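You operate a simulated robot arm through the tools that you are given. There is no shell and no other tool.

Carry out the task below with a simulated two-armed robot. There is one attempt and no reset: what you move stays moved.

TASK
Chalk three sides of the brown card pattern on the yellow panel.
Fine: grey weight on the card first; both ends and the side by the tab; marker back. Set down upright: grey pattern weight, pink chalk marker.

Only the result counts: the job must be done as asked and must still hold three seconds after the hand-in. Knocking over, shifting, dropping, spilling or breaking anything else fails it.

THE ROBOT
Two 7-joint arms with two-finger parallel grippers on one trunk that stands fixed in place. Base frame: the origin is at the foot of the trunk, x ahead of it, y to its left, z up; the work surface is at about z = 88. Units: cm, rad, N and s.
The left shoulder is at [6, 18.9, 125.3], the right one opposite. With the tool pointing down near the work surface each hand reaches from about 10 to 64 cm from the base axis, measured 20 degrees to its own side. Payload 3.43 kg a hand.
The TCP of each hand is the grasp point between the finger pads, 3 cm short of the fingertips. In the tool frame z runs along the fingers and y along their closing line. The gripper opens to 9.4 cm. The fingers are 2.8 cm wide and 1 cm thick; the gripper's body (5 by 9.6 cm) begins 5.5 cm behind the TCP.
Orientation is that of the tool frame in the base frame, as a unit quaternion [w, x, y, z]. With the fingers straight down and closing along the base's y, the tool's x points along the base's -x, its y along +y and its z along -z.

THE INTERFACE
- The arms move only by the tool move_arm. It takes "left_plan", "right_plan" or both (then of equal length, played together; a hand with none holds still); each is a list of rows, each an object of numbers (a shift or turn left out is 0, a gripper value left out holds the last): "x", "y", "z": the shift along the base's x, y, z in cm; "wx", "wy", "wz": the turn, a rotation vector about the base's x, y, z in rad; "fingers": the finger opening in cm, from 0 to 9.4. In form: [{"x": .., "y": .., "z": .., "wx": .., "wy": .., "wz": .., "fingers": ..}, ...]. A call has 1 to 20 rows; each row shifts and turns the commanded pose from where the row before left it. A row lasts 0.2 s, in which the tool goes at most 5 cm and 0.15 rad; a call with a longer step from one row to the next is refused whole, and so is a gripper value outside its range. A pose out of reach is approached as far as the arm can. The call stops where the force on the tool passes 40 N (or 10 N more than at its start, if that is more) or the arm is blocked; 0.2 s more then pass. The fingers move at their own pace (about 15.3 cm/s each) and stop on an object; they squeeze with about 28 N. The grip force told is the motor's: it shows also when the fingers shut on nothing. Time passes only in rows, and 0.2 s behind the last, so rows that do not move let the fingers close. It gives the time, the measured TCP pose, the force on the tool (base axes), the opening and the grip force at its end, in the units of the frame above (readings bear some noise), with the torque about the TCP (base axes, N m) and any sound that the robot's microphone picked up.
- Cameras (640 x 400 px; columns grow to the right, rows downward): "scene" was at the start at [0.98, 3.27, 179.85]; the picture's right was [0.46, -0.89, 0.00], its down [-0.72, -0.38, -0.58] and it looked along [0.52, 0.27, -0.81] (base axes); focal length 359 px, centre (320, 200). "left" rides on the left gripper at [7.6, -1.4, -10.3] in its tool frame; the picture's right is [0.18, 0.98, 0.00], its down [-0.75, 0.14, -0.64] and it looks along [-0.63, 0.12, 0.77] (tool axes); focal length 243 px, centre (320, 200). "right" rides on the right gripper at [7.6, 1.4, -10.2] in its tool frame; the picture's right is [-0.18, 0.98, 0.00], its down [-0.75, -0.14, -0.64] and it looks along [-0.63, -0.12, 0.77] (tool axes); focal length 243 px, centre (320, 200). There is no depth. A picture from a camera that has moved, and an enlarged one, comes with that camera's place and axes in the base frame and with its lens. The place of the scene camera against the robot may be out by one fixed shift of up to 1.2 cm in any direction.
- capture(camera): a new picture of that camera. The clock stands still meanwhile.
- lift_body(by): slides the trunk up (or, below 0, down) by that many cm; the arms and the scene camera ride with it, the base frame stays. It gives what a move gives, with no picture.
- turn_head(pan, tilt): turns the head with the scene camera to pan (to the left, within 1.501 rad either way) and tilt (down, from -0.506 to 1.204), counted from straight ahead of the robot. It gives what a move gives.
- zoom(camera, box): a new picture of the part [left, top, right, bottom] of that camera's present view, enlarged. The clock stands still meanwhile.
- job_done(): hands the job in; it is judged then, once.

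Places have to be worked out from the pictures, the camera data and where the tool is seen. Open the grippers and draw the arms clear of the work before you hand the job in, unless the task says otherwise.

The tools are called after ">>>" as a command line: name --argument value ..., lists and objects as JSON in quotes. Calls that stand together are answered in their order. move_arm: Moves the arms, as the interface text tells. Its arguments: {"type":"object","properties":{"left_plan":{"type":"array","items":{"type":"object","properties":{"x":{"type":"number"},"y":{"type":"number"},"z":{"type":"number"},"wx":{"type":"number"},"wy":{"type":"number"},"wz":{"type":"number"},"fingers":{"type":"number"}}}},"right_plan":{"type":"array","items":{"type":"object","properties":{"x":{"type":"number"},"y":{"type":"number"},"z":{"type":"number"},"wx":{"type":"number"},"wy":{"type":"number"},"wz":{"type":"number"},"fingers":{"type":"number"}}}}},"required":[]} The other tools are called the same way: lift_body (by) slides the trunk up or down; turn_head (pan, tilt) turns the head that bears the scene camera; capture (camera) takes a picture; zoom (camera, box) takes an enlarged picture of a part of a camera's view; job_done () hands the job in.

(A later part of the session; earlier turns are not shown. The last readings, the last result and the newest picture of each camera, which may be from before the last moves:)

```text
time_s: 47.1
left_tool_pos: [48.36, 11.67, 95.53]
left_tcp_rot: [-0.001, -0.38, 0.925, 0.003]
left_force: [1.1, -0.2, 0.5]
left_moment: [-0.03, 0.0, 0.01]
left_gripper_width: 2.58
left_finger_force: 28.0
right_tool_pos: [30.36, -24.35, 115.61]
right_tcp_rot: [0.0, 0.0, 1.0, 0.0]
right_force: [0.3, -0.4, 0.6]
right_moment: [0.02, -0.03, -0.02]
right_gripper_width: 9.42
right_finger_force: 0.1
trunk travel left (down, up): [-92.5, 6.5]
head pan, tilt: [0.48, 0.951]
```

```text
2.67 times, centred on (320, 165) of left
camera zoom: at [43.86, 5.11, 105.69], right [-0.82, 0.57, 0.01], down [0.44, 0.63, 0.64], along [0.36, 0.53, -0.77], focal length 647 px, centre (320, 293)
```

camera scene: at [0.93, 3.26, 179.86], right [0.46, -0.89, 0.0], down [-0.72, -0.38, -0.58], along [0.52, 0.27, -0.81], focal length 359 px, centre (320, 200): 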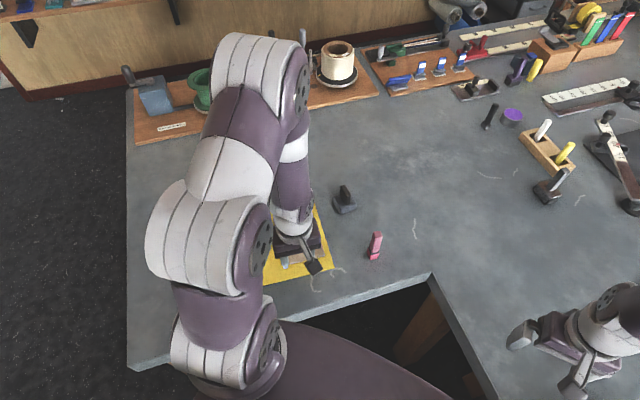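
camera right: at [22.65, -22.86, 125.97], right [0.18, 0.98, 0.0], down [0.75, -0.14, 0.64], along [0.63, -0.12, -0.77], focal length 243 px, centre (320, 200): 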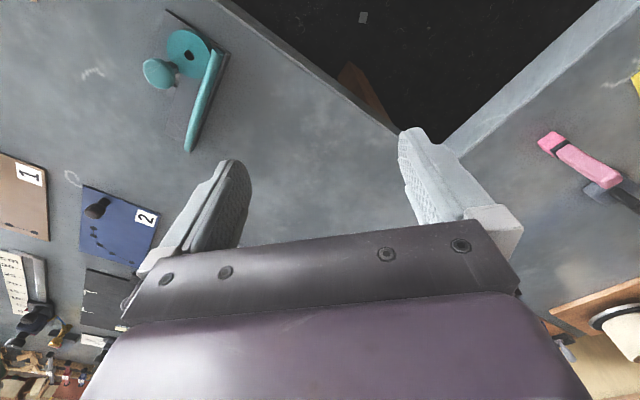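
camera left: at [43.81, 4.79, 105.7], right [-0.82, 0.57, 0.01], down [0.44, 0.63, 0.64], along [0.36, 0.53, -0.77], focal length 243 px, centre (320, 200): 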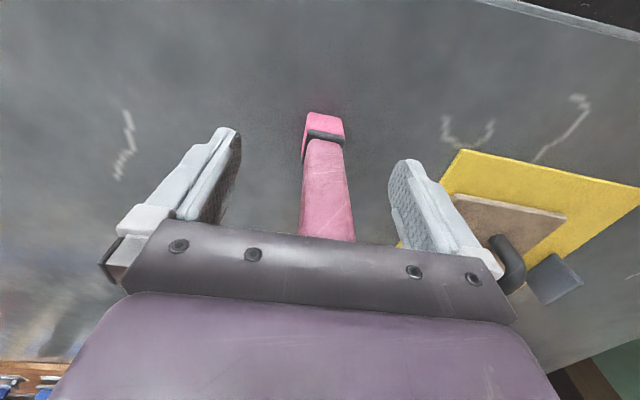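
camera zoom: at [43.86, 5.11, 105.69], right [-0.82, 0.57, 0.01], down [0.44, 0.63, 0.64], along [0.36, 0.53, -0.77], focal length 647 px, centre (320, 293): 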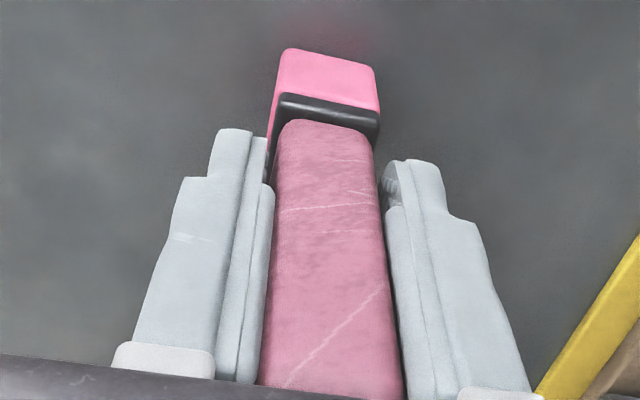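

The marker is held dead centre (2.58 cm wide). I'll remember this spot, TCP ≈ (48.3, 11.6, 95.55), for the return. Next I'll lift 5 cm, turn it parallel to the card, and go to the start of the near-end line.

>>> move_arm --left_plan '[{"z": 1}, {"z": 2}, {"z": 2}, {"x": -1.5, "y": 2, "wz": -0.02}, {"x": -2.4, "y": 3.1, "wz": -0.018}, {"x": -2.4, "y": 3.1}, {"x": -1.6, "y": 2.1}, {}]'

>>> capture --camera "left"

>>> zoom --camera "left" --box '[220, 60, 480, 240]'

>>> zoom --camera "scene" --box '[270, 190, 370, 290]'

```text
time_s: 48.9
left_tool_pos: [40.35, 21.82, 100.54]
left_tcp_rot: [-0.002, -0.363, 0.932, 0.004]
left_force: [0.3, 0.2, -1.1]
left_moment: [0.01, -0.02, 0.01]
left_gripper_width: 2.56
left_finger_force: 28.1
right_tool_pos: [30.38, -24.31, 115.58]
right_tcp_rot: [0.0, 0.001, 1.0, -0.001]
right_force: [0.6, 0.4, -0.6]
right_moment: [0.06, -0.02, 0.0]
right_gripper_width: 9.39
right_finger_force: 0.1
trunk travel left (down, up): [-92.5, 6.5]
head pan, tilt: [0.48, 0.951]
```

```text
taken
camera left: at [35.62, 15.42, 110.81], right [-0.8, 0.6, 0.01], down [0.46, 0.61, 0.64], along [0.38, 0.52, -0.77], focal length 243 px, centre (320, 200)
```

left: 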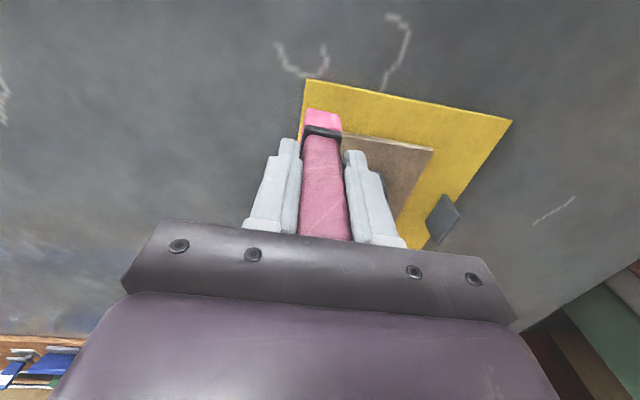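

```text
2.22 times, centred on (350, 150) of left
camera zoom: at [35.62, 15.42, 110.81], right [-0.8, 0.6, 0.01], down [0.46, 0.61, 0.64], along [0.38, 0.52, -0.77], focal length 539 px, centre (253, 311)
```

zoom: 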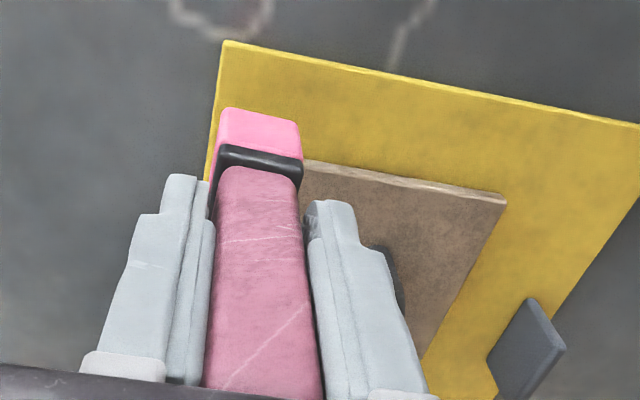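

```text
4.00 times, centred on (320, 240) of scene
camera zoom: at [1.01, 3.22, 179.86], right [0.46, -0.89, 0.0], down [-0.72, -0.38, -0.58], along [0.51, 0.27, -0.81], focal length 1435 px, centre (320, 40)
```

zoom: 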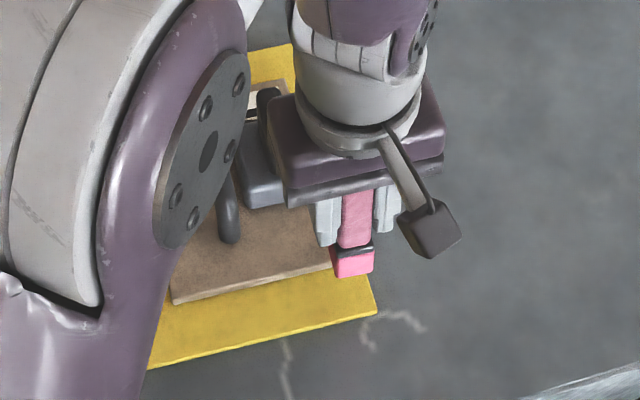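

The marker is parallel to the card's near edge, with its centre about 1.69 cm from it. I'll move 0.2 cm closer (leaving a gap of about 0.2 cm) and lower to just above the panel.

>>> move_arm --left_plan '[{"x": 0.15, "y": 0.16, "z": -2}, {"z": -1.5}, {"z": -0.7}, {}]'

>>> zoom --camera "left" --box '[250, 60, 450, 180]'

>>> zoom --camera "scene" --box '[300, 230, 360, 280]'

```text
time_s: 49.9
left_tool_pos: [40.47, 21.99, 96.31]
left_tcp_rot: [-0.001, -0.362, 0.932, 0.004]
left_force: [-0.3, -0.4, -0.8]
left_moment: [0.0, 0.0, -0.01]
left_gripper_width: 2.56
left_finger_force: 27.6
right_tool_pos: [30.33, -24.28, 115.68]
right_tcp_rot: [0.0, -0.001, 1.0, 0.0]
right_force: [0.5, 0.4, -0.1]
right_moment: [0.03, 0.0, -0.03]
right_gripper_width: 9.39
right_finger_force: 0.1
trunk travel left (down, up): [-92.5, 6.5]
head pan, tilt: [0.48, 0.951]
```

```text
3.20 times, centred on (350, 120) of left
camera zoom: at [35.76, 15.72, 106.49], right [-0.8, 0.6, 0.01], down [0.46, 0.61, 0.64], along [0.38, 0.52, -0.77], focal length 776 px, centre (224, 456)
```

zoom: 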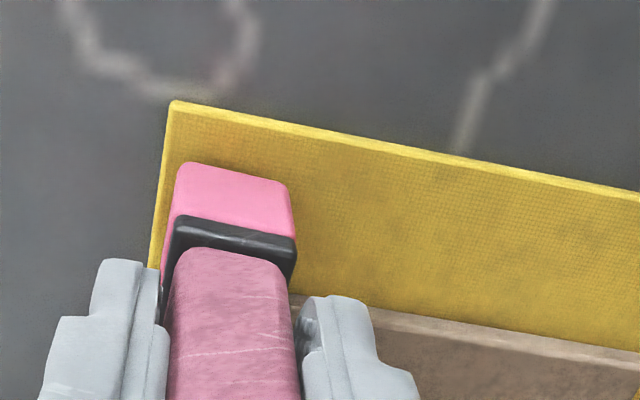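

```text
8.00 times, centred on (330, 255) of scene
camera zoom: at [0.99, 3.29, 179.85], right [0.46, -0.89, 0.0], down [-0.72, -0.38, -0.58], along [0.52, 0.27, -0.81], focal length 2870 px, centre (240, -240)
```

zoom: 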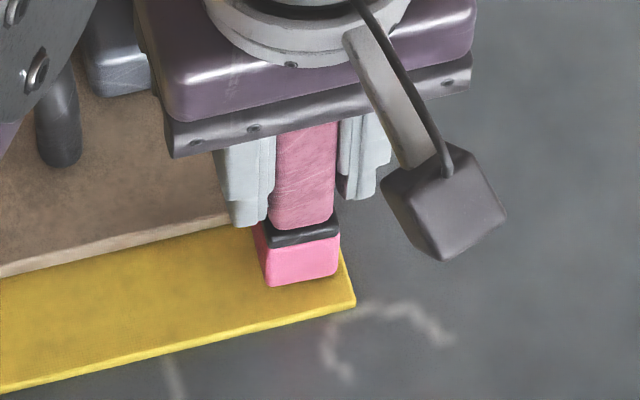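

The marker bottom is just above the panel, beside the card's near edge with a gap of about 0.3 cm. I'll touch down gently.

>>> move_arm --left_plan '[{"z": -0.2}, {"z": -0.1}, {}]'

```text
time_s: 50.7
left_tool_pos: [40.4, 22.09, 95.97]
left_tcp_rot: [-0.002, -0.362, 0.932, 0.003]
left_force: [-0.3, 0.0, -0.3]
left_moment: [-0.02, 0.01, -0.01]
left_gripper_width: 2.58
left_finger_force: 27.7
right_tool_pos: [30.38, -24.36, 115.73]
right_tcp_rot: [0.0, 0.0, 1.0, 0.0]
right_force: [-0.3, -0.7, 0.9]
right_moment: [-0.02, 0.0, -0.06]
right_gripper_width: 9.41
right_finger_force: 0.0
trunk travel left (down, up): [-92.5, 6.5]
head pan, tilt: [0.48, 0.951]
```

>>> move_arm --left_plan '[{"z": -0.07}, {}]'

```text
time_s: 51.3
left_tool_pos: [40.37, 22.09, 95.92]
left_tcp_rot: [0.0, -0.362, 0.932, 0.003]
left_force: [0.2, 2.4, 5.8]
left_moment: [0.05, -0.05, -0.01]
left_gripper_width: 2.57
left_finger_force: 28.3
right_tool_pos: [30.33, -24.19, 115.72]
right_tcp_rot: [0.0, 0.0, 1.0, 0.0]
right_force: [-0.1, -0.8, -0.3]
right_moment: [0.02, 0.0, -0.03]
right_gripper_width: 9.38
right_finger_force: 0.0
trunk travel left (down, up): [-92.5, 6.5]
head pan, tilt: [0.48, 0.951]
```

Contact at about 6 N. I'll draw a short test stroke along the near end (+v direction) and check the mark and forces.

>>> move_arm --left_plan '[{"x": -0.27, "y": 0.295}, {"x": -0.34, "y": 0.37}, {"x": -0.34, "y": 0.37}, {"x": -0.34, "y": 0.37}]'

>>> zoom --camera "left" --box '[250, 60, 450, 180]'

>>> zoom --camera "scene" --box '[300, 230, 360, 280]'

```text
time_s: 52.3
left_tool_pos: [39.23, 23.47, 95.88]
left_tcp_rot: [0.0, -0.363, 0.932, 0.004]
left_force: [3.7, -4.5, 12.0]
left_moment: [-0.44, -0.27, 0.02]
left_gripper_width: 2.57
left_finger_force: 28.2
right_tool_pos: [30.26, -24.47, 115.64]
right_tcp_rot: [0.0, 0.0, 1.0, 0.001]
right_force: [-0.2, 0.5, 0.1]
right_moment: [0.02, -0.02, -0.01]
right_gripper_width: 9.4
right_finger_force: 0.0
trunk travel left (down, up): [-92.5, 6.5]
head pan, tilt: [0.48, 0.951]
```

```text
3.20 times, centred on (350, 120) of left
camera zoom: at [34.51, 17.06, 106.15], right [-0.8, 0.6, 0.01], down [0.46, 0.61, 0.64], along [0.38, 0.52, -0.76], focal length 776 px, centre (224, 456)
```

zoom: 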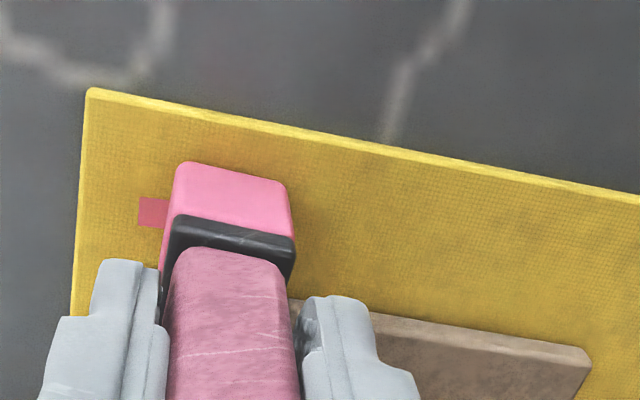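

```text
8.00 times, centred on (330, 255) of scene
camera zoom: at [0.92, 3.09, 179.87], right [0.46, -0.89, 0.0], down [-0.72, -0.38, -0.58], along [0.52, 0.27, -0.81], focal length 2870 px, centre (240, -240)
```

zoom: 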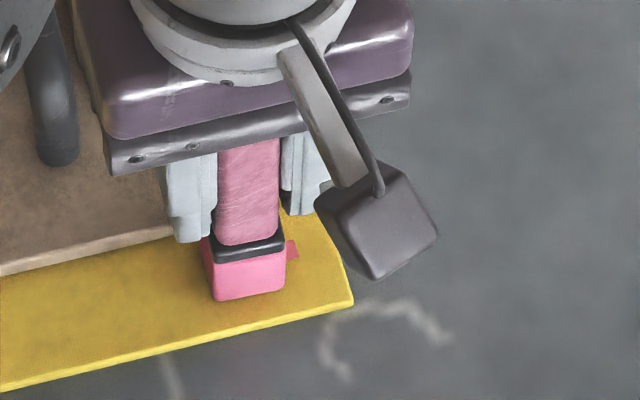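

A chalk line appears, about 0.7 cm wide and centred on the marker, and nothing has slipped. The downward force crept up to 12 N, so I'll ease off 0.05 cm, close the gap by 0.1 cm, and continue along the near end.

>>> move_arm --left_plan '[{"x": -0.27, "y": 0.41, "z": 0.05}, {"x": -0.37, "y": 0.47}, {"x": -0.405, "y": 0.442}, {"x": -0.405, "y": 0.442}, {"x": -0.405, "y": 0.442}, {"x": -0.405, "y": 0.442}, {"x": -0.405, "y": 0.442}, {"x": -0.405, "y": 0.442}, {"x": -0.405, "y": 0.442}]'

>>> zoom --camera "left" --box '[220, 60, 420, 180]'

>>> zoom --camera "scene" --box '[280, 220, 360, 290]'

```text
time_s: 54.3
left_tool_pos: [35.51, 27.5, 95.98]
left_tcp_rot: [-0.002, -0.362, 0.932, 0.003]
left_force: [-0.1, -0.1, -1.5]
left_moment: [-0.01, -0.01, 0.02]
left_gripper_width: 2.57
left_finger_force: 28.0
right_tool_pos: [30.39, -24.29, 115.64]
right_tcp_rot: [0.0, 0.0, 1.0, 0.0]
right_force: [0.3, 0.5, 0.1]
right_moment: [0.0, -0.05, -0.02]
right_gripper_width: 9.42
right_finger_force: 0.0
trunk travel left (down, up): [-92.5, 6.5]
head pan, tilt: [0.48, 0.951]
```

```text
3.20 times, centred on (320, 120) of left
camera zoom: at [30.91, 21.14, 106.19], right [-0.8, 0.6, 0.01], down [0.46, 0.61, 0.64], along [0.38, 0.52, -0.77], focal length 776 px, centre (320, 456)
```

zoom: 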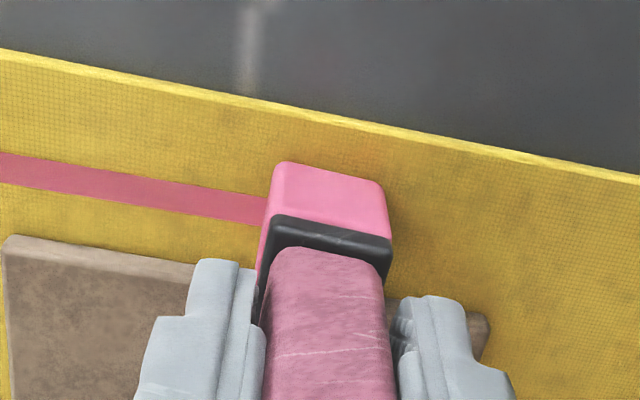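

```text
5.71 times, centred on (320, 255) of scene
camera zoom: at [0.97, 3.32, 179.84], right [0.46, -0.89, 0.0], down [-0.72, -0.38, -0.58], along [0.52, 0.27, -0.81], focal length 2050 px, centre (320, -114)
```

zoom: 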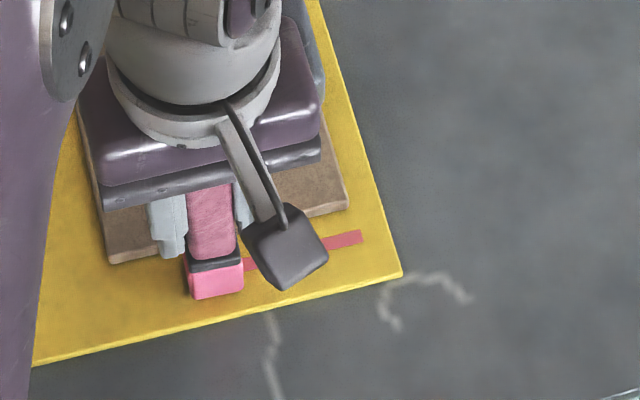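

The near-end line is straight and continuous behind the marker, but the force now reads free, so contact was just lost. I'll lower slightly to regain contact, backtrack 1.2 cm to be sure of coverage, and check the force.

>>> move_arm --left_plan '[{"z": -0.06}, {"x": 0.405, "y": -0.442}, {"x": 0.405, "y": -0.442}, {}]'

```text
time_s: 55.3
left_tool_pos: [36.38, 26.51, 95.98]
left_tcp_rot: [-0.002, -0.362, 0.932, 0.003]
left_force: [-1.2, 0.9, 5.0]
left_moment: [0.0, 0.11, -0.05]
left_gripper_width: 2.58
left_finger_force: 28.0
right_tool_pos: [30.25, -24.28, 115.69]
right_tcp_rot: [0.0, -0.001, 1.0, -0.001]
right_force: [0.2, 0.5, -1.0]
right_moment: [-0.03, -0.01, 0.01]
right_gripper_width: 9.39
right_finger_force: 0.1
trunk travel left (down, up): [-92.5, 6.5]
head pan, tilt: [0.48, 0.951]
```

Contact is back at about 6 N. I'll continue along the near end to the corner beyond the card's tab side.

>>> move_arm --left_plan '[{"x": -0.37, "y": 0.47}, {"x": -0.37, "y": 0.47}, {"x": -0.4, "y": 0.436}, {"x": -0.4, "y": 0.436}, {"x": -0.4, "y": 0.436}, {"x": -0.4, "y": 0.436}]'

```text
time_s: 56.7
left_tool_pos: [34.09, 29.3, 95.92]
left_tcp_rot: [0.0, -0.362, 0.932, 0.004]
left_force: [1.5, -0.8, 5.2]
left_moment: [-0.16, -0.15, -0.01]
left_gripper_width: 2.56
left_finger_force: 28.4
right_tool_pos: [30.33, -24.33, 115.65]
right_tcp_rot: [0.0, 0.0, 1.0, 0.001]
right_force: [-0.2, 0.5, 0.2]
right_moment: [0.0, 0.04, -0.01]
right_gripper_width: 9.39
right_finger_force: 0.0
trunk travel left (down, up): [-92.5, 6.5]
head pan, tilt: [0.48, 0.951]
```

>>> zoom --camera "left" --box '[220, 60, 420, 180]'

>>> zoom --camera "scene" --box '[270, 220, 350, 290]'

```text
3.20 times, centred on (320, 120) of left
camera zoom: at [29.41, 22.97, 106.16], right [-0.8, 0.6, 0.01], down [0.46, 0.61, 0.64], along [0.38, 0.52, -0.77], focal length 776 px, centre (320, 456)
```

zoom: 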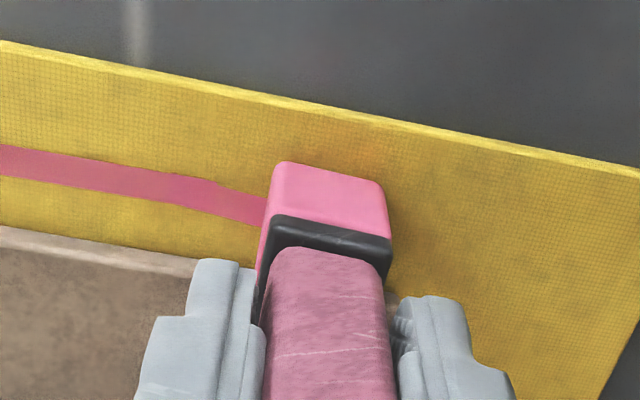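

```text
5.71 times, centred on (310, 255) of scene
camera zoom: at [0.95, 3.18, 179.86], right [0.46, -0.89, 0.0], down [-0.72, -0.38, -0.58], along [0.52, 0.27, -0.81], focal length 2050 px, centre (377, -114)
```

zoom: 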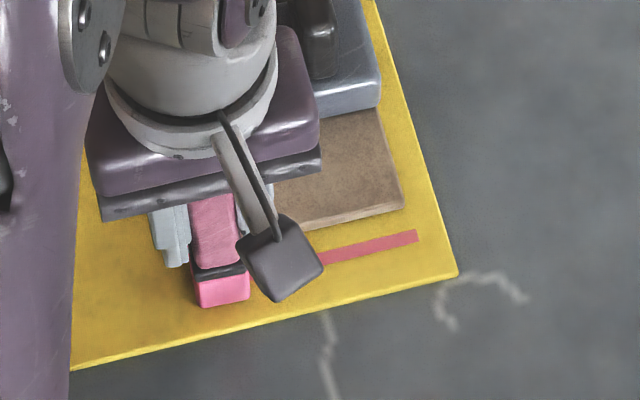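

The gap to the card is now about 0.06–0.1 cm and the stroke runs parallel, so I'll hold this offset and go past the card corner.

>>> move_arm --left_plan '[{"x": -0.405, "y": 0.42}, {"x": -0.395, "y": 0.425}, {"x": -0.39, "y": 0.425}, {"x": -0.39, "y": 0.425}, {"x": -0.39, "y": 0.425}, {"x": -0.39, "y": 0.425}, {}]'

>>> capture --camera "left"

>>> zoom --camera "left" --box '[200, 80, 400, 200]'

```text
time_s: 58.3
left_tool_pos: [31.76, 31.68, 95.91]
left_tcp_rot: [-0.001, -0.363, 0.932, 0.003]
left_force: [1.6, -2.4, 5.7]
left_moment: [-0.19, -0.15, 0.02]
left_gripper_width: 2.56
left_finger_force: 28.0
right_tool_pos: [30.4, -24.32, 115.58]
right_tcp_rot: [0.0, 0.0, 1.0, 0.0]
right_force: [0.6, -0.3, -0.2]
right_moment: [-0.01, 0.01, -0.02]
right_gripper_width: 9.42
right_finger_force: 0.1
trunk travel left (down, up): [-92.5, 6.5]
head pan, tilt: [0.48, 0.951]
```

```text
taken
camera left: at [27.08, 25.4, 106.16], right [-0.8, 0.6, 0.01], down [0.46, 0.61, 0.64], along [0.38, 0.52, -0.77], focal length 243 px, centre (320, 200)
```

left: 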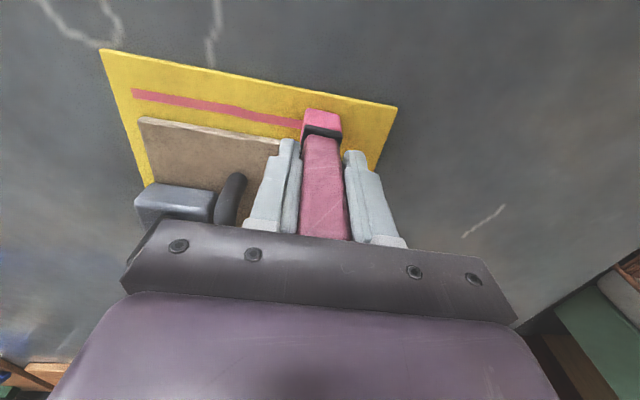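

```text
3.20 times, centred on (300, 140) of left
camera zoom: at [27.08, 25.4, 106.16], right [-0.8, 0.6, 0.01], down [0.46, 0.61, 0.64], along [0.38, 0.52, -0.77], focal length 776 px, centre (384, 392)
```

zoom: 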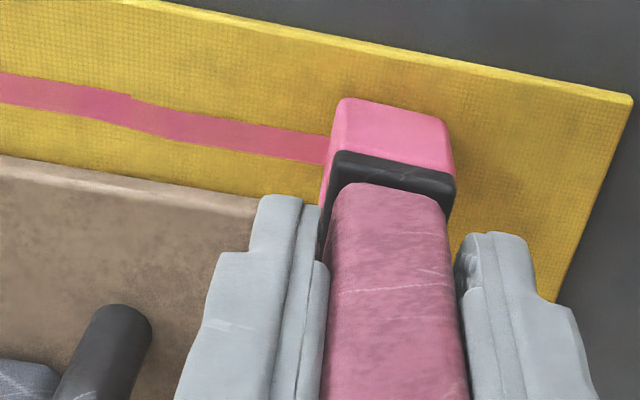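

The near-end line is complete and neat. The left finger hides the card's tab-side edge, so I'll lift a little and sidestep outward briefly to measure that edge before drawing alongside it.

>>> move_arm --left_plan '[{"z": 0.6}, {"x": -1.08, "y": 1.18}, {}]'

>>> capture --camera "left"

>>> zoom --camera "left" --box '[180, 80, 380, 220]'

```text
time_s: 59.1
left_tool_pos: [30.67, 32.98, 96.55]
left_tcp_rot: [-0.002, -0.362, 0.932, 0.003]
left_force: [-0.6, 0.7, -0.8]
left_moment: [-0.01, -0.01, 0.04]
left_gripper_width: 2.56
left_finger_force: 28.5
right_tool_pos: [30.27, -24.25, 115.67]
right_tcp_rot: [0.0, 0.0, 1.0, 0.0]
right_force: [-0.3, 1.1, -0.7]
right_moment: [0.04, -0.02, -0.02]
right_gripper_width: 9.4
right_finger_force: 0.1
trunk travel left (down, up): [-92.5, 6.5]
head pan, tilt: [0.48, 0.951]
```

```text
taken
camera left: at [26.06, 26.66, 106.76], right [-0.8, 0.6, 0.01], down [0.46, 0.61, 0.64], along [0.38, 0.52, -0.77], focal length 243 px, centre (320, 200)
```

left: 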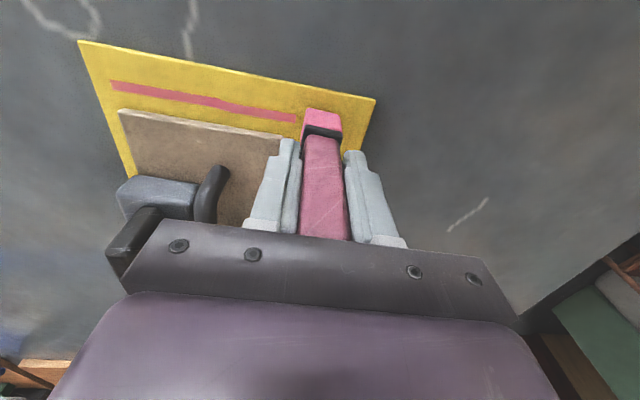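

```text
2.86 times, centred on (280, 150) of left
camera zoom: at [26.06, 26.66, 106.76], right [-0.8, 0.6, 0.01], down [0.46, 0.61, 0.64], along [0.38, 0.52, -0.77], focal length 693 px, centre (434, 343)
```

zoom: 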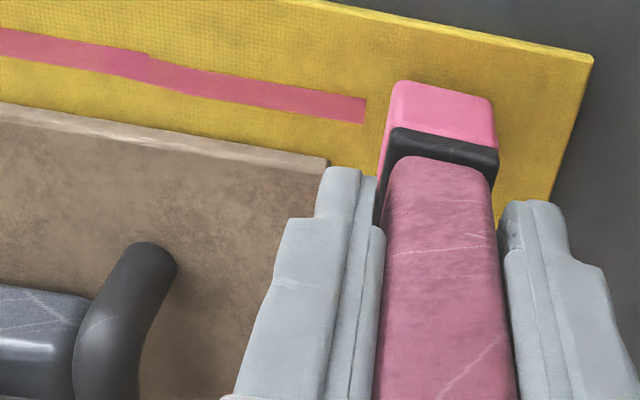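

I can now see the card corner and the end of the drawn line. The tab-side edge is 2.80 cm from the marker centre, so I'll move back 1.38 cm (leaving a gap of about 0.15 cm), set down, and start along the tab side.

>>> move_arm --left_plan '[{"x": 0.92, "y": -1.03}, {"z": -0.45}, {"z": -0.15}, {}]'

```text
time_s: 60.1
left_tool_pos: [31.51, 31.99, 95.9]
left_tcp_rot: [0.0, -0.362, 0.932, 0.004]
left_force: [1.1, 0.1, 6.6]
left_moment: [-0.09, -0.07, 0.01]
left_gripper_width: 2.55
left_finger_force: 27.3
right_tool_pos: [30.27, -24.22, 115.73]
right_tcp_rot: [0.0, -0.001, 1.0, -0.001]
right_force: [-0.6, -0.1, 0.3]
right_moment: [0.01, 0.02, 0.02]
right_gripper_width: 9.39
right_finger_force: 0.1
trunk travel left (down, up): [-92.5, 6.5]
head pan, tilt: [0.48, 0.951]
```

Contact at about 6.6 N. I'll draw along the tab side in +u direction, in stages.

>>> move_arm --left_plan '[{"x": 0.3, "y": 0.27}, {"x": 0.44, "y": 0.404}, {"x": 0.44, "y": 0.404}, {"x": 0.44, "y": 0.404}, {"x": 0.44, "y": 0.404}, {"x": 0.44, "y": 0.404}]'

>>> capture --camera "left"

>>> zoom --camera "left" --box '[180, 40, 380, 180]'

```text
time_s: 61.5
left_tool_pos: [34.1, 34.24, 95.88]
left_tcp_rot: [-0.002, -0.363, 0.932, 0.003]
left_force: [-4.5, -1.7, 2.0]
left_moment: [-0.21, 0.21, -0.07]
left_gripper_width: 2.57
left_finger_force: 28.7
right_tool_pos: [30.36, -24.27, 115.74]
right_tcp_rot: [0.0, 0.001, 1.0, 0.0]
right_force: [-0.2, 0.1, -0.2]
right_moment: [0.02, 0.0, 0.01]
right_gripper_width: 9.41
right_finger_force: 0.1
trunk travel left (down, up): [-92.5, 6.5]
head pan, tilt: [0.48, 0.951]
```

```text
taken
camera left: at [29.42, 27.84, 106.18], right [-0.8, 0.6, 0.01], down [0.46, 0.61, 0.64], along [0.38, 0.52, -0.77], focal length 243 px, centre (320, 200)
```

left: 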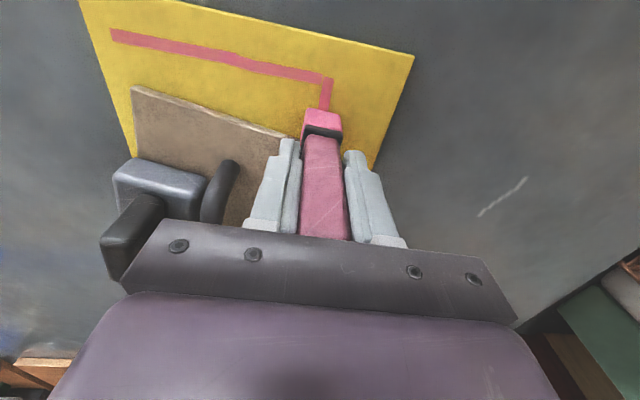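

```text
2.86 times, centred on (280, 110) of left
camera zoom: at [29.42, 27.84, 106.18], right [-0.8, 0.6, 0.01], down [0.46, 0.61, 0.64], along [0.38, 0.52, -0.77], focal length 693 px, centre (434, 457)
```

zoom: 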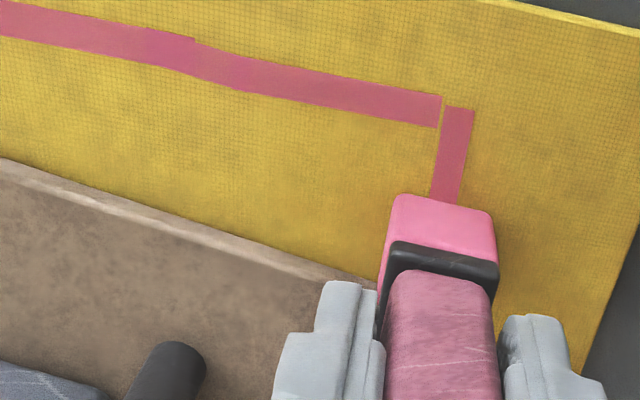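

The latest view shows the card's near edge is no longer parallel to the drawn line. The marker caught the card's corner and turned the card about 10°. I'm stopping there, lifting straight up, and moving to a viewpoint to assess.

>>> move_arm --left_plan '[{"z": 1}, {"z": 3}, {"z": 4}, {"x": -2, "y": 1, "z": 3}, {"x": -3, "y": 1.5, "z": 3}, {"x": -2, "y": 1.5, "z": 2}, {}]'

>>> capture --camera "left"

>>> zoom --camera "left" --box '[120, 20, 400, 200]'

>>> zoom --camera "scene" --box '[240, 180, 360, 290]'

```text
time_s: 63.1
left_tool_pos: [27.05, 38.25, 111.99]
left_tcp_rot: [-0.003, -0.362, 0.932, 0.003]
left_force: [1.2, -0.6, -0.7]
left_moment: [0.01, 0.03, 0.0]
left_gripper_width: 2.58
left_finger_force: 28.3
right_tool_pos: [30.51, -24.2, 115.71]
right_tcp_rot: [0.0, 0.0, 1.0, 0.0]
right_force: [0.1, 0.2, 0.1]
right_moment: [0.0, 0.02, -0.03]
right_gripper_width: 9.4
right_finger_force: 0.2
trunk travel left (down, up): [-92.5, 6.5]
head pan, tilt: [0.48, 0.951]
```

```text
taken
camera left: at [22.38, 31.93, 122.24], right [-0.8, 0.6, 0.01], down [0.46, 0.61, 0.64], along [0.38, 0.52, -0.77], focal length 243 px, centre (320, 200)
```

left: 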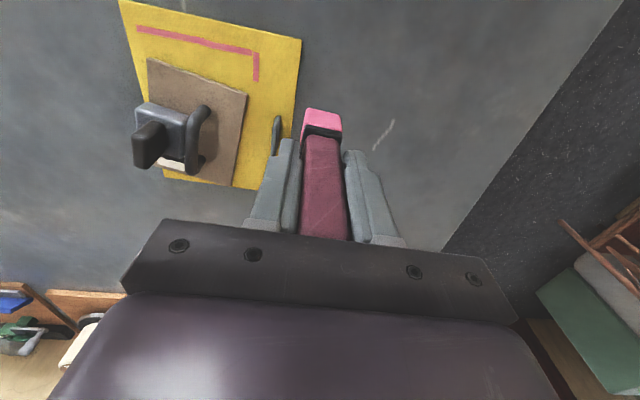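

```text
2.22 times, centred on (260, 110) of left
camera zoom: at [22.38, 31.93, 122.24], right [-0.8, 0.6, 0.01], down [0.46, 0.61, 0.64], along [0.38, 0.52, -0.77], focal length 539 px, centre (453, 400)
```

zoom: 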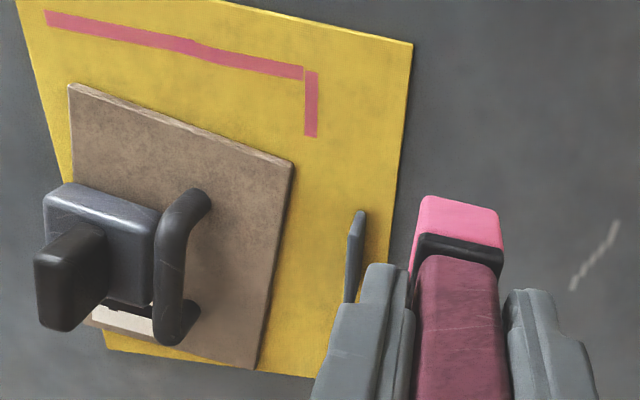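

```text
3.64 times, centred on (300, 235) of scene
camera zoom: at [1.1, 3.3, 179.85], right [0.46, -0.89, 0.0], down [-0.72, -0.38, -0.58], along [0.51, 0.27, -0.81], focal length 1304 px, centre (393, 73)
```

zoom: 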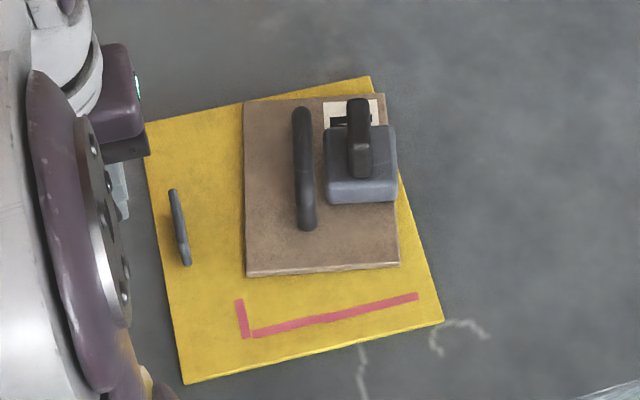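

The scene view is very clear. In panel coordinates the card has slid to about (U +2.05, V −3.2) and turned −9.9°, from its proper place at (0.12, −2.5, 0°). The panel itself hasn't moved. The best fix is to park the marker at its home, grip the card's handle and slide it back with the weight on, then resume. First I'll take the marker home.

>>> move_arm --left_plan '[{"x": 2, "y": -2.5}, {"x": 2.7, "y": -3.4, "wz": 0.01}, {"x": 2.7, "y": -3.4, "wz": 0.01}, {"x": 2.8, "y": -3.5, "wz": 0.01}, {"x": 2.8, "y": -3.5, "wz": 0.008}, {"x": 2.8, "y": -3.5, "z": -1}, {"x": 2.7, "y": -3.4, "z": -2}, {"x": 1.9, "y": -2.4, "z": -3}, {"x": 0.85, "y": -1.05, "z": -3}, {}]'

>>> zoom --camera "scene" --box '[240, 170, 400, 290]'

>>> capture --camera "left"

```text
time_s: 65.3
left_tool_pos: [48.28, 11.56, 102.94]
left_tcp_rot: [-0.001, -0.38, 0.925, 0.003]
left_force: [0.4, -0.8, -0.6]
left_moment: [0.02, 0.02, 0.0]
left_gripper_width: 2.55
left_finger_force: 27.8
right_tool_pos: [30.33, -24.27, 115.73]
right_tcp_rot: [0.0, -0.001, 1.0, 0.0]
right_force: [-0.3, -0.3, 0.5]
right_moment: [0.02, 0.01, 0.01]
right_gripper_width: 9.42
right_finger_force: 0.1
trunk travel left (down, up): [-92.5, 6.5]
head pan, tilt: [0.48, 0.951]
```

```text
3.33 times, centred on (320, 230) of scene
camera zoom: at [0.93, 3.28, 179.86], right [0.46, -0.89, 0.0], down [-0.72, -0.38, -0.58], along [0.52, 0.27, -0.81], focal length 1196 px, centre (320, 100)
```

zoom: 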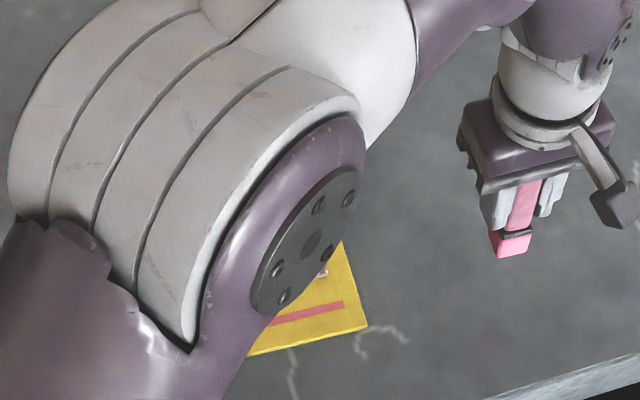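

```text
taken
camera left: at [43.87, 5.02, 113.1], right [-0.82, 0.57, 0.01], down [0.44, 0.63, 0.64], along [0.36, 0.53, -0.77], focal length 243 px, centre (320, 200)
```

left: 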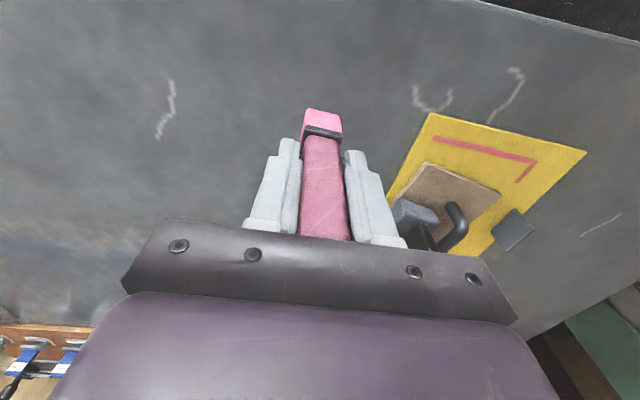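

I'm directly over the marker's home. I'll descend and touch down gently (expected contact at z ≈ 95.55).

>>> move_arm --left_plan '[{"z": -3}, {"z": -2.5}, {"z": -1.2}, {"z": -0.4}, {}]'

>>> move_arm --left_plan '[{"z": -0.15}, {"z": -0.1}, {}]'

```text
time_s: 66.5
left_tool_pos: [48.29, 11.46, 95.84]
left_tcp_rot: [-0.001, -0.38, 0.925, 0.003]
left_force: [-0.7, 0.2, -0.9]
left_moment: [-0.02, -0.01, -0.05]
left_gripper_width: 2.57
left_finger_force: 27.7
right_tool_pos: [30.32, -24.21, 115.7]
right_tcp_rot: [0.0, 0.0, 1.0, 0.0]
right_force: [0.8, 0.3, 0.4]
right_moment: [0.01, -0.04, -0.02]
right_gripper_width: 9.41
right_finger_force: 0.1
trunk travel left (down, up): [-92.5, 6.5]
head pan, tilt: [0.48, 0.951]
```

```text
time_s: 67.3
left_tool_pos: [48.38, 11.5, 95.54]
left_tcp_rot: [-0.001, -0.38, 0.925, 0.004]
left_force: [0.3, 0.1, -1.0]
left_moment: [0.0, 0.01, -0.01]
left_gripper_width: 2.57
left_finger_force: 27.8
right_tool_pos: [30.23, -24.2, 115.73]
right_tcp_rot: [0.0, 0.0, 1.0, 0.0]
right_force: [0.3, -0.5, 0.5]
right_moment: [-0.01, 0.0, 0.04]
right_gripper_width: 9.4
right_finger_force: 0.0
trunk travel left (down, up): [-92.5, 6.5]
head pan, tilt: [0.48, 0.951]
```

>>> move_arm --left_plan '[{"z": -0.07}, {}]'

```text
time_s: 67.9
left_tool_pos: [48.34, 11.51, 95.52]
left_tcp_rot: [-0.001, -0.38, 0.925, 0.003]
left_force: [0.1, -0.2, -1.8]
left_moment: [0.05, 0.03, 0.01]
left_gripper_width: 2.56
left_finger_force: 28.1
right_tool_pos: [30.3, -24.3, 115.81]
right_tcp_rot: [0.0, 0.0, 1.0, 0.001]
right_force: [-0.3, -0.6, -0.4]
right_moment: [0.03, 0.0, 0.01]
right_gripper_width: 9.41
right_finger_force: 0.1
trunk travel left (down, up): [-92.5, 6.5]
head pan, tilt: [0.48, 0.951]
```

>>> move_arm --left_plan '[{"z": -0.06}, {}]'

```text
time_s: 68.5
left_tool_pos: [48.33, 11.61, 95.39]
left_tcp_rot: [0.0, -0.38, 0.925, 0.003]
left_force: [-0.3, 0.2, -1.2]
left_moment: [-0.03, -0.01, -0.02]
left_gripper_width: 2.56
left_finger_force: 27.4
right_tool_pos: [30.34, -24.21, 115.74]
right_tcp_rot: [0.0, 0.0, 1.0, 0.0]
right_force: [0.4, 0.5, 0.7]
right_moment: [0.01, -0.01, 0.0]
right_gripper_width: 9.41
right_finger_force: 0.2
trunk travel left (down, up): [-92.5, 6.5]
head pan, tilt: [0.48, 0.951]
```

>>> move_arm --left_plan '[{"z": -0.06}, {"z": -0.04}, {}]'

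>>> zoom --camera "scene" --box '[350, 220, 400, 270]'

```text
time_s: 69.3
left_tool_pos: [48.42, 11.69, 95.44]
left_tcp_rot: [-0.002, -0.38, 0.925, 0.003]
left_force: [-1.0, 1.6, 5.9]
left_moment: [0.08, -0.05, 0.06]
left_gripper_width: 2.59
left_finger_force: 28.4
right_tool_pos: [30.29, -24.31, 115.63]
right_tcp_rot: [0.0, 0.0, 1.0, 0.0]
right_force: [-0.4, -0.3, 0.0]
right_moment: [0.01, 0.0, 0.01]
right_gripper_width: 9.37
right_finger_force: 0.1
trunk travel left (down, up): [-92.5, 6.5]
head pan, tilt: [0.48, 0.951]
```

```text
8.00 times, centred on (375, 245) of scene
camera zoom: at [0.88, 3.29, 179.86], right [0.46, -0.89, 0.0], down [-0.72, -0.38, -0.58], along [0.52, 0.27, -0.81], focal length 2870 px, centre (-120, -160)
```

zoom: 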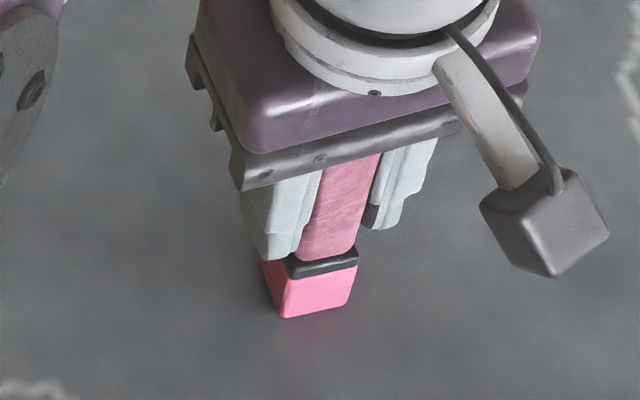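

Contact at about 6 N; the marker is standing on the bench. I'll ease off, open the fingers, and rise straight up.

>>> move_arm --left_plan '[{"z": 0.05}, {"fingers": 6}, {"fingers": 6}, {}]'

>>> zoom --camera "left" --box '[240, 90, 400, 240]'

```text
time_s: 70.3
left_tool_pos: [48.4, 11.52, 95.38]
left_tcp_rot: [-0.001, -0.381, 0.925, 0.003]
left_force: [-0.6, 0.1, 0.9]
left_moment: [-0.03, 0.0, 0.02]
left_gripper_width: 5.97
left_finger_force: 0.1
right_tool_pos: [30.5, -24.25, 115.68]
right_tcp_rot: [0.0, 0.001, 1.0, 0.0]
right_force: [-0.1, -0.3, -0.1]
right_moment: [0.04, 0.03, 0.01]
right_gripper_width: 9.39
right_finger_force: 0.1
trunk travel left (down, up): [-92.5, 6.5]
head pan, tilt: [0.48, 0.951]
```

```text
2.67 times, centred on (320, 165) of left
camera zoom: at [43.94, 5.0, 105.62], right [-0.82, 0.57, 0.01], down [0.44, 0.63, 0.64], along [0.36, 0.53, -0.77], focal length 647 px, centre (320, 293)
```

zoom: 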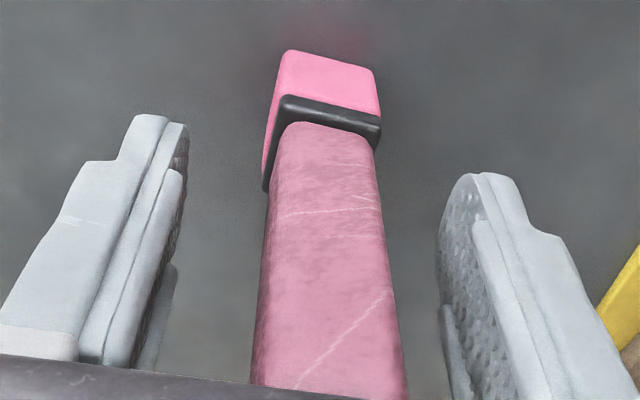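

The marker stands upright at home. I'll rise clear and go to the measuring viewpoint over the panel.

>>> move_arm --left_plan '[{"z": 2}, {"z": 4}, {"z": 5}, {"z": 4}, {"x": -2.5, "y": 3, "z": 2, "wz": -0.02, "fingers": 9.4}, {"x": -3, "y": 4, "z": 2, "wz": -0.02}, {"x": -3, "y": 4, "z": 2}, {"x": -3, "y": 4}, {"x": -1.6, "y": 2}, {}]'

>>> capture --camera "left"

>>> zoom --camera "left" --box '[210, 20, 410, 190]'

>>> zoom --camera "scene" --box '[350, 200, 410, 270]'

```text
refused: row 6 steps farther than a row can; nothing moved
```

```text
taken
camera left: at [43.94, 5.0, 105.62], right [-0.82, 0.57, 0.01], down [0.44, 0.63, 0.64], along [0.36, 0.53, -0.77], focal length 243 px, centre (320, 200)
```

left: 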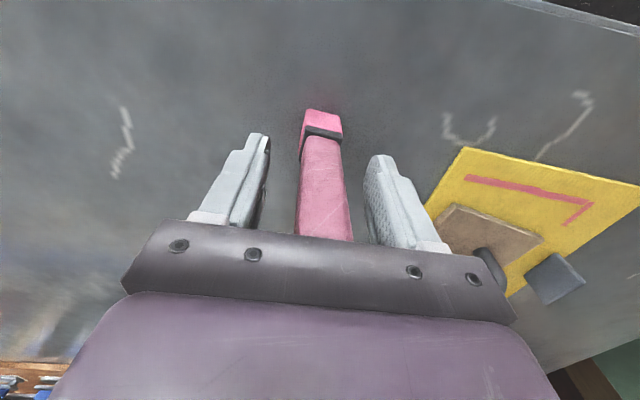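

```text
2.35 times, centred on (310, 105) of left
camera zoom: at [43.94, 5.0, 105.62], right [-0.82, 0.57, 0.01], down [0.44, 0.63, 0.64], along [0.36, 0.53, -0.77], focal length 571 px, centre (344, 424)
```

zoom: 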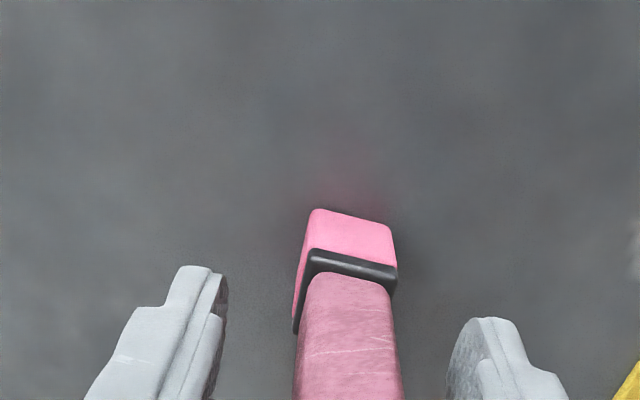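

```text
5.71 times, centred on (380, 235) of scene
camera zoom: at [1.0, 3.25, 179.85], right [0.46, -0.89, 0.0], down [-0.72, -0.38, -0.58], along [0.52, 0.27, -0.81], focal length 2050 px, centre (-23, 0)
```

zoom: 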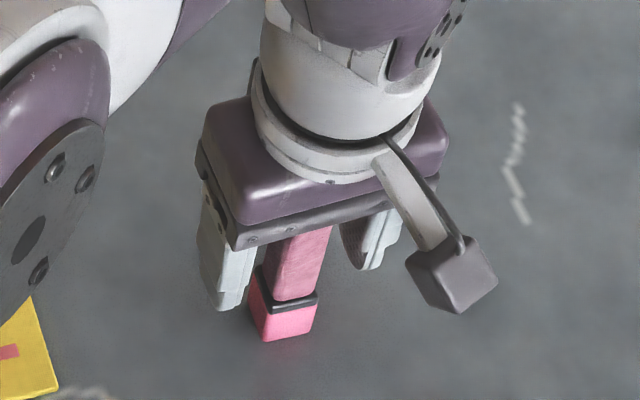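

The plan was refused because one row's combined step was too long, so nothing moved. I'll repeat it with smaller steps.

>>> move_arm --left_plan '[{"z": 2}, {"z": 4}, {"z": 4}, {"z": 4}, {"x": -2.2, "y": 2.8, "z": 1.5, "wz": -0.02, "fingers": 9.4}, {"x": -2.4, "y": 3.2, "z": 1.5, "wz": -0.02}, {"x": -2.4, "y": 3.2, "z": 1.5}, {"x": -2.4, "y": 3.2, "z": 1.5}, {"x": -2.4, "y": 3.2}, {"x": -1.3, "y": 1.4}, {}]'

>>> capture --camera "left"

>>> zoom --camera "left" --box '[210, 20, 410, 190]'

>>> zoom --camera "scene" --box '[350, 200, 410, 270]'

```text
time_s: 72.7
left_tool_pos: [35.35, 28.54, 115.3]
left_tcp_rot: [-0.001, -0.361, 0.932, 0.003]
left_force: [-0.6, -0.1, -1.0]
left_moment: [0.0, 0.02, -0.01]
left_gripper_width: 9.4
left_finger_force: 0.0
right_tool_pos: [30.37, -24.29, 115.75]
right_tcp_rot: [0.0, 0.0, 1.0, 0.0]
right_force: [-0.3, 0.1, -0.9]
right_moment: [0.02, -0.02, -0.01]
right_gripper_width: 9.41
right_finger_force: 0.0
trunk travel left (down, up): [-92.5, 6.5]
head pan, tilt: [0.48, 0.951]
```

```text
taken
camera left: at [30.73, 22.17, 125.6], right [-0.8, 0.6, 0.01], down [0.46, 0.61, 0.64], along [0.38, 0.52, -0.77], focal length 243 px, centre (320, 200)
```

left: 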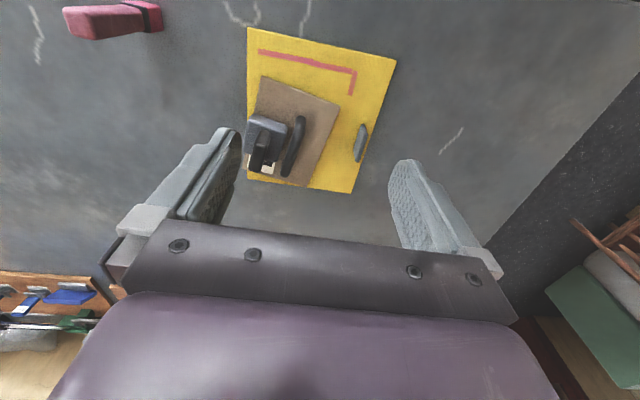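

```text
2.35 times, centred on (310, 105) of left
camera zoom: at [30.73, 22.17, 125.6], right [-0.8, 0.6, 0.01], down [0.46, 0.61, 0.64], along [0.38, 0.52, -0.77], focal length 571 px, centre (344, 424)
```

zoom: 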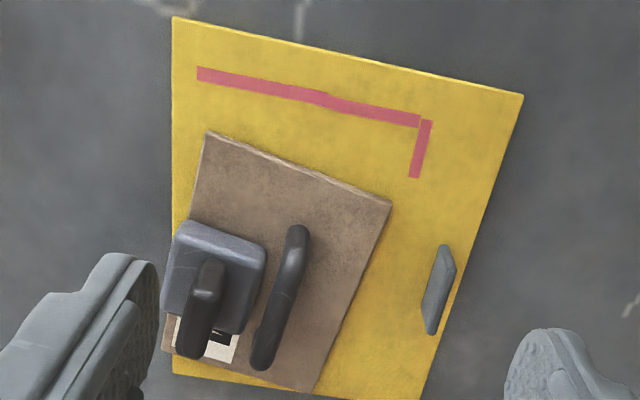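

```text
5.71 times, centred on (380, 235) of scene
camera zoom: at [0.99, 3.22, 179.86], right [0.46, -0.89, 0.0], down [-0.72, -0.38, -0.58], along [0.52, 0.27, -0.81], focal length 2050 px, centre (-23, 0)
```

zoom: 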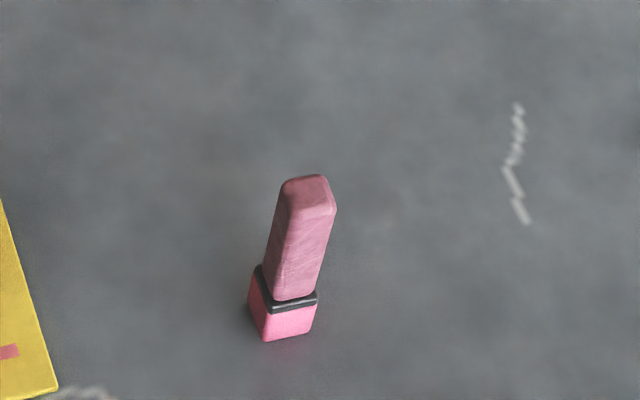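

The left camera gives the card centre as (45.4, 33.25), yaw 32.2°. The panel is unchanged and the marker is upright. The target is (43.3, 32.6), yaw ~42.4°. I'll line up over the handle at yaw 32.2° with the fingers narrowed to 3.2 cm, to fit between bar and weight fin.

>>> move_arm --left_plan '[{"x": 1.91, "y": 1.1, "z": -2.2, "wz": -0.0354, "fingers": 3.2}, {"x": 1.91, "y": 1.1, "z": -2.2, "wz": -0.0354}, {"x": 1.91, "y": 1.1, "z": -2.2, "wz": -0.0354}, {"x": 1.91, "y": 1.1, "z": -2.2, "wz": -0.0354}, {"x": 1.91, "y": 1.1, "z": -2.2, "wz": -0.0354}, {}]'

>>> capture --camera "left"

>>> zoom --camera "left" --box '[210, 20, 410, 220]'

```text
time_s: 74.1
left_tool_pos: [44.87, 34.13, 104.24]
left_tcp_rot: [-0.001, -0.277, 0.961, 0.004]
left_force: [-0.2, -0.7, -1.0]
left_moment: [0.0, -0.04, 0.02]
left_gripper_width: 3.23
left_finger_force: 0.1
right_tool_pos: [30.3, -24.13, 115.66]
right_tcp_rot: [0.0, 0.001, 1.0, 0.0]
right_force: [-1.1, 0.0, -0.2]
right_moment: [-0.02, -0.03, -0.01]
right_gripper_width: 9.4
right_finger_force: 0.1
trunk travel left (down, up): [-92.5, 6.5]
head pan, tilt: [0.48, 0.951]
```

```text
taken
camera left: at [39.19, 28.68, 114.52], right [-0.68, 0.73, 0.01], down [0.56, 0.52, 0.64], along [0.47, 0.44, -0.77], focal length 243 px, centre (320, 200)
```

left: 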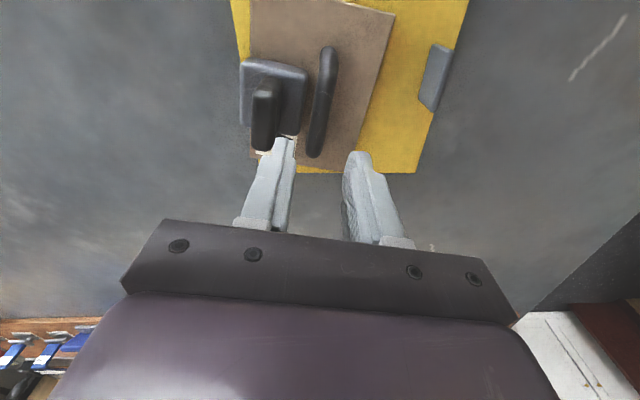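

```text
2.00 times, centred on (310, 120) of left
camera zoom: at [39.19, 28.68, 114.52], right [-0.68, 0.73, 0.01], down [0.56, 0.52, 0.64], along [0.47, 0.44, -0.77], focal length 485 px, centre (340, 360)
```

zoom: 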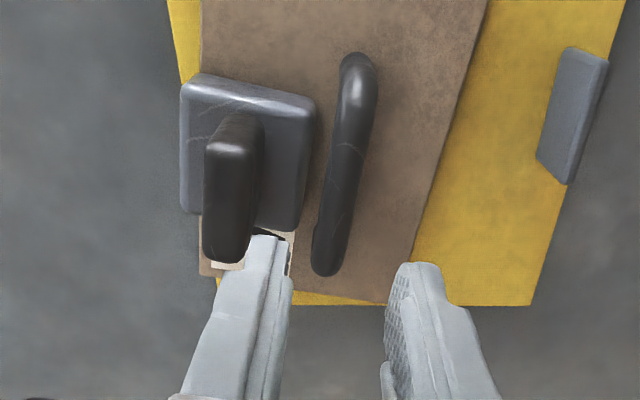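

The bar is right on the gripper's mid-plane and parallel to it, and the fin is well clear (about 0.6 cm). I'll descend to z ≈ 95.4.

>>> move_arm --left_plan '[{"z": -3}, {"z": -3}, {"z": -1.6}, {"z": -0.8}, {"z": -0.4}, {}]'

>>> zoom --camera "left" --box '[210, 60, 410, 240]'

```text
time_s: 75.5
left_tool_pos: [44.79, 34.08, 95.49]
left_tcp_rot: [0.0, -0.277, 0.961, 0.003]
left_force: [0.5, 0.3, -0.2]
left_moment: [0.0, -0.01, 0.01]
left_gripper_width: 3.2
left_finger_force: 0.0
right_tool_pos: [30.27, -24.26, 115.67]
right_tcp_rot: [0.001, -0.001, 1.0, 0.001]
right_force: [-0.3, 0.1, 0.6]
right_moment: [0.01, 0.01, 0.01]
right_gripper_width: 9.39
right_finger_force: 0.0
trunk travel left (down, up): [-92.5, 6.5]
head pan, tilt: [0.48, 0.951]
```

```text
2.22 times, centred on (310, 150) of left
camera zoom: at [39.13, 28.59, 105.78], right [-0.68, 0.73, 0.01], down [0.56, 0.52, 0.64], along [0.47, 0.44, -0.77], focal length 539 px, centre (342, 311)
```

zoom: 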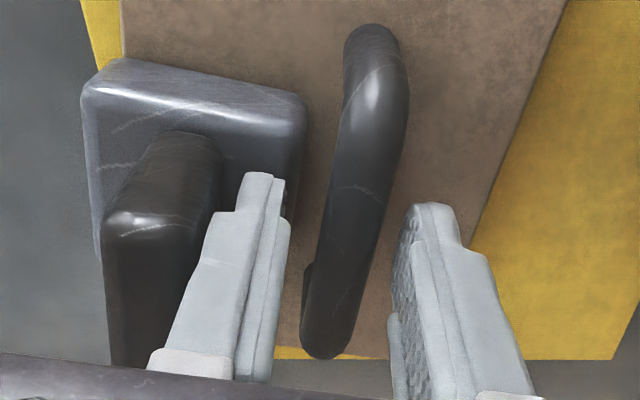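

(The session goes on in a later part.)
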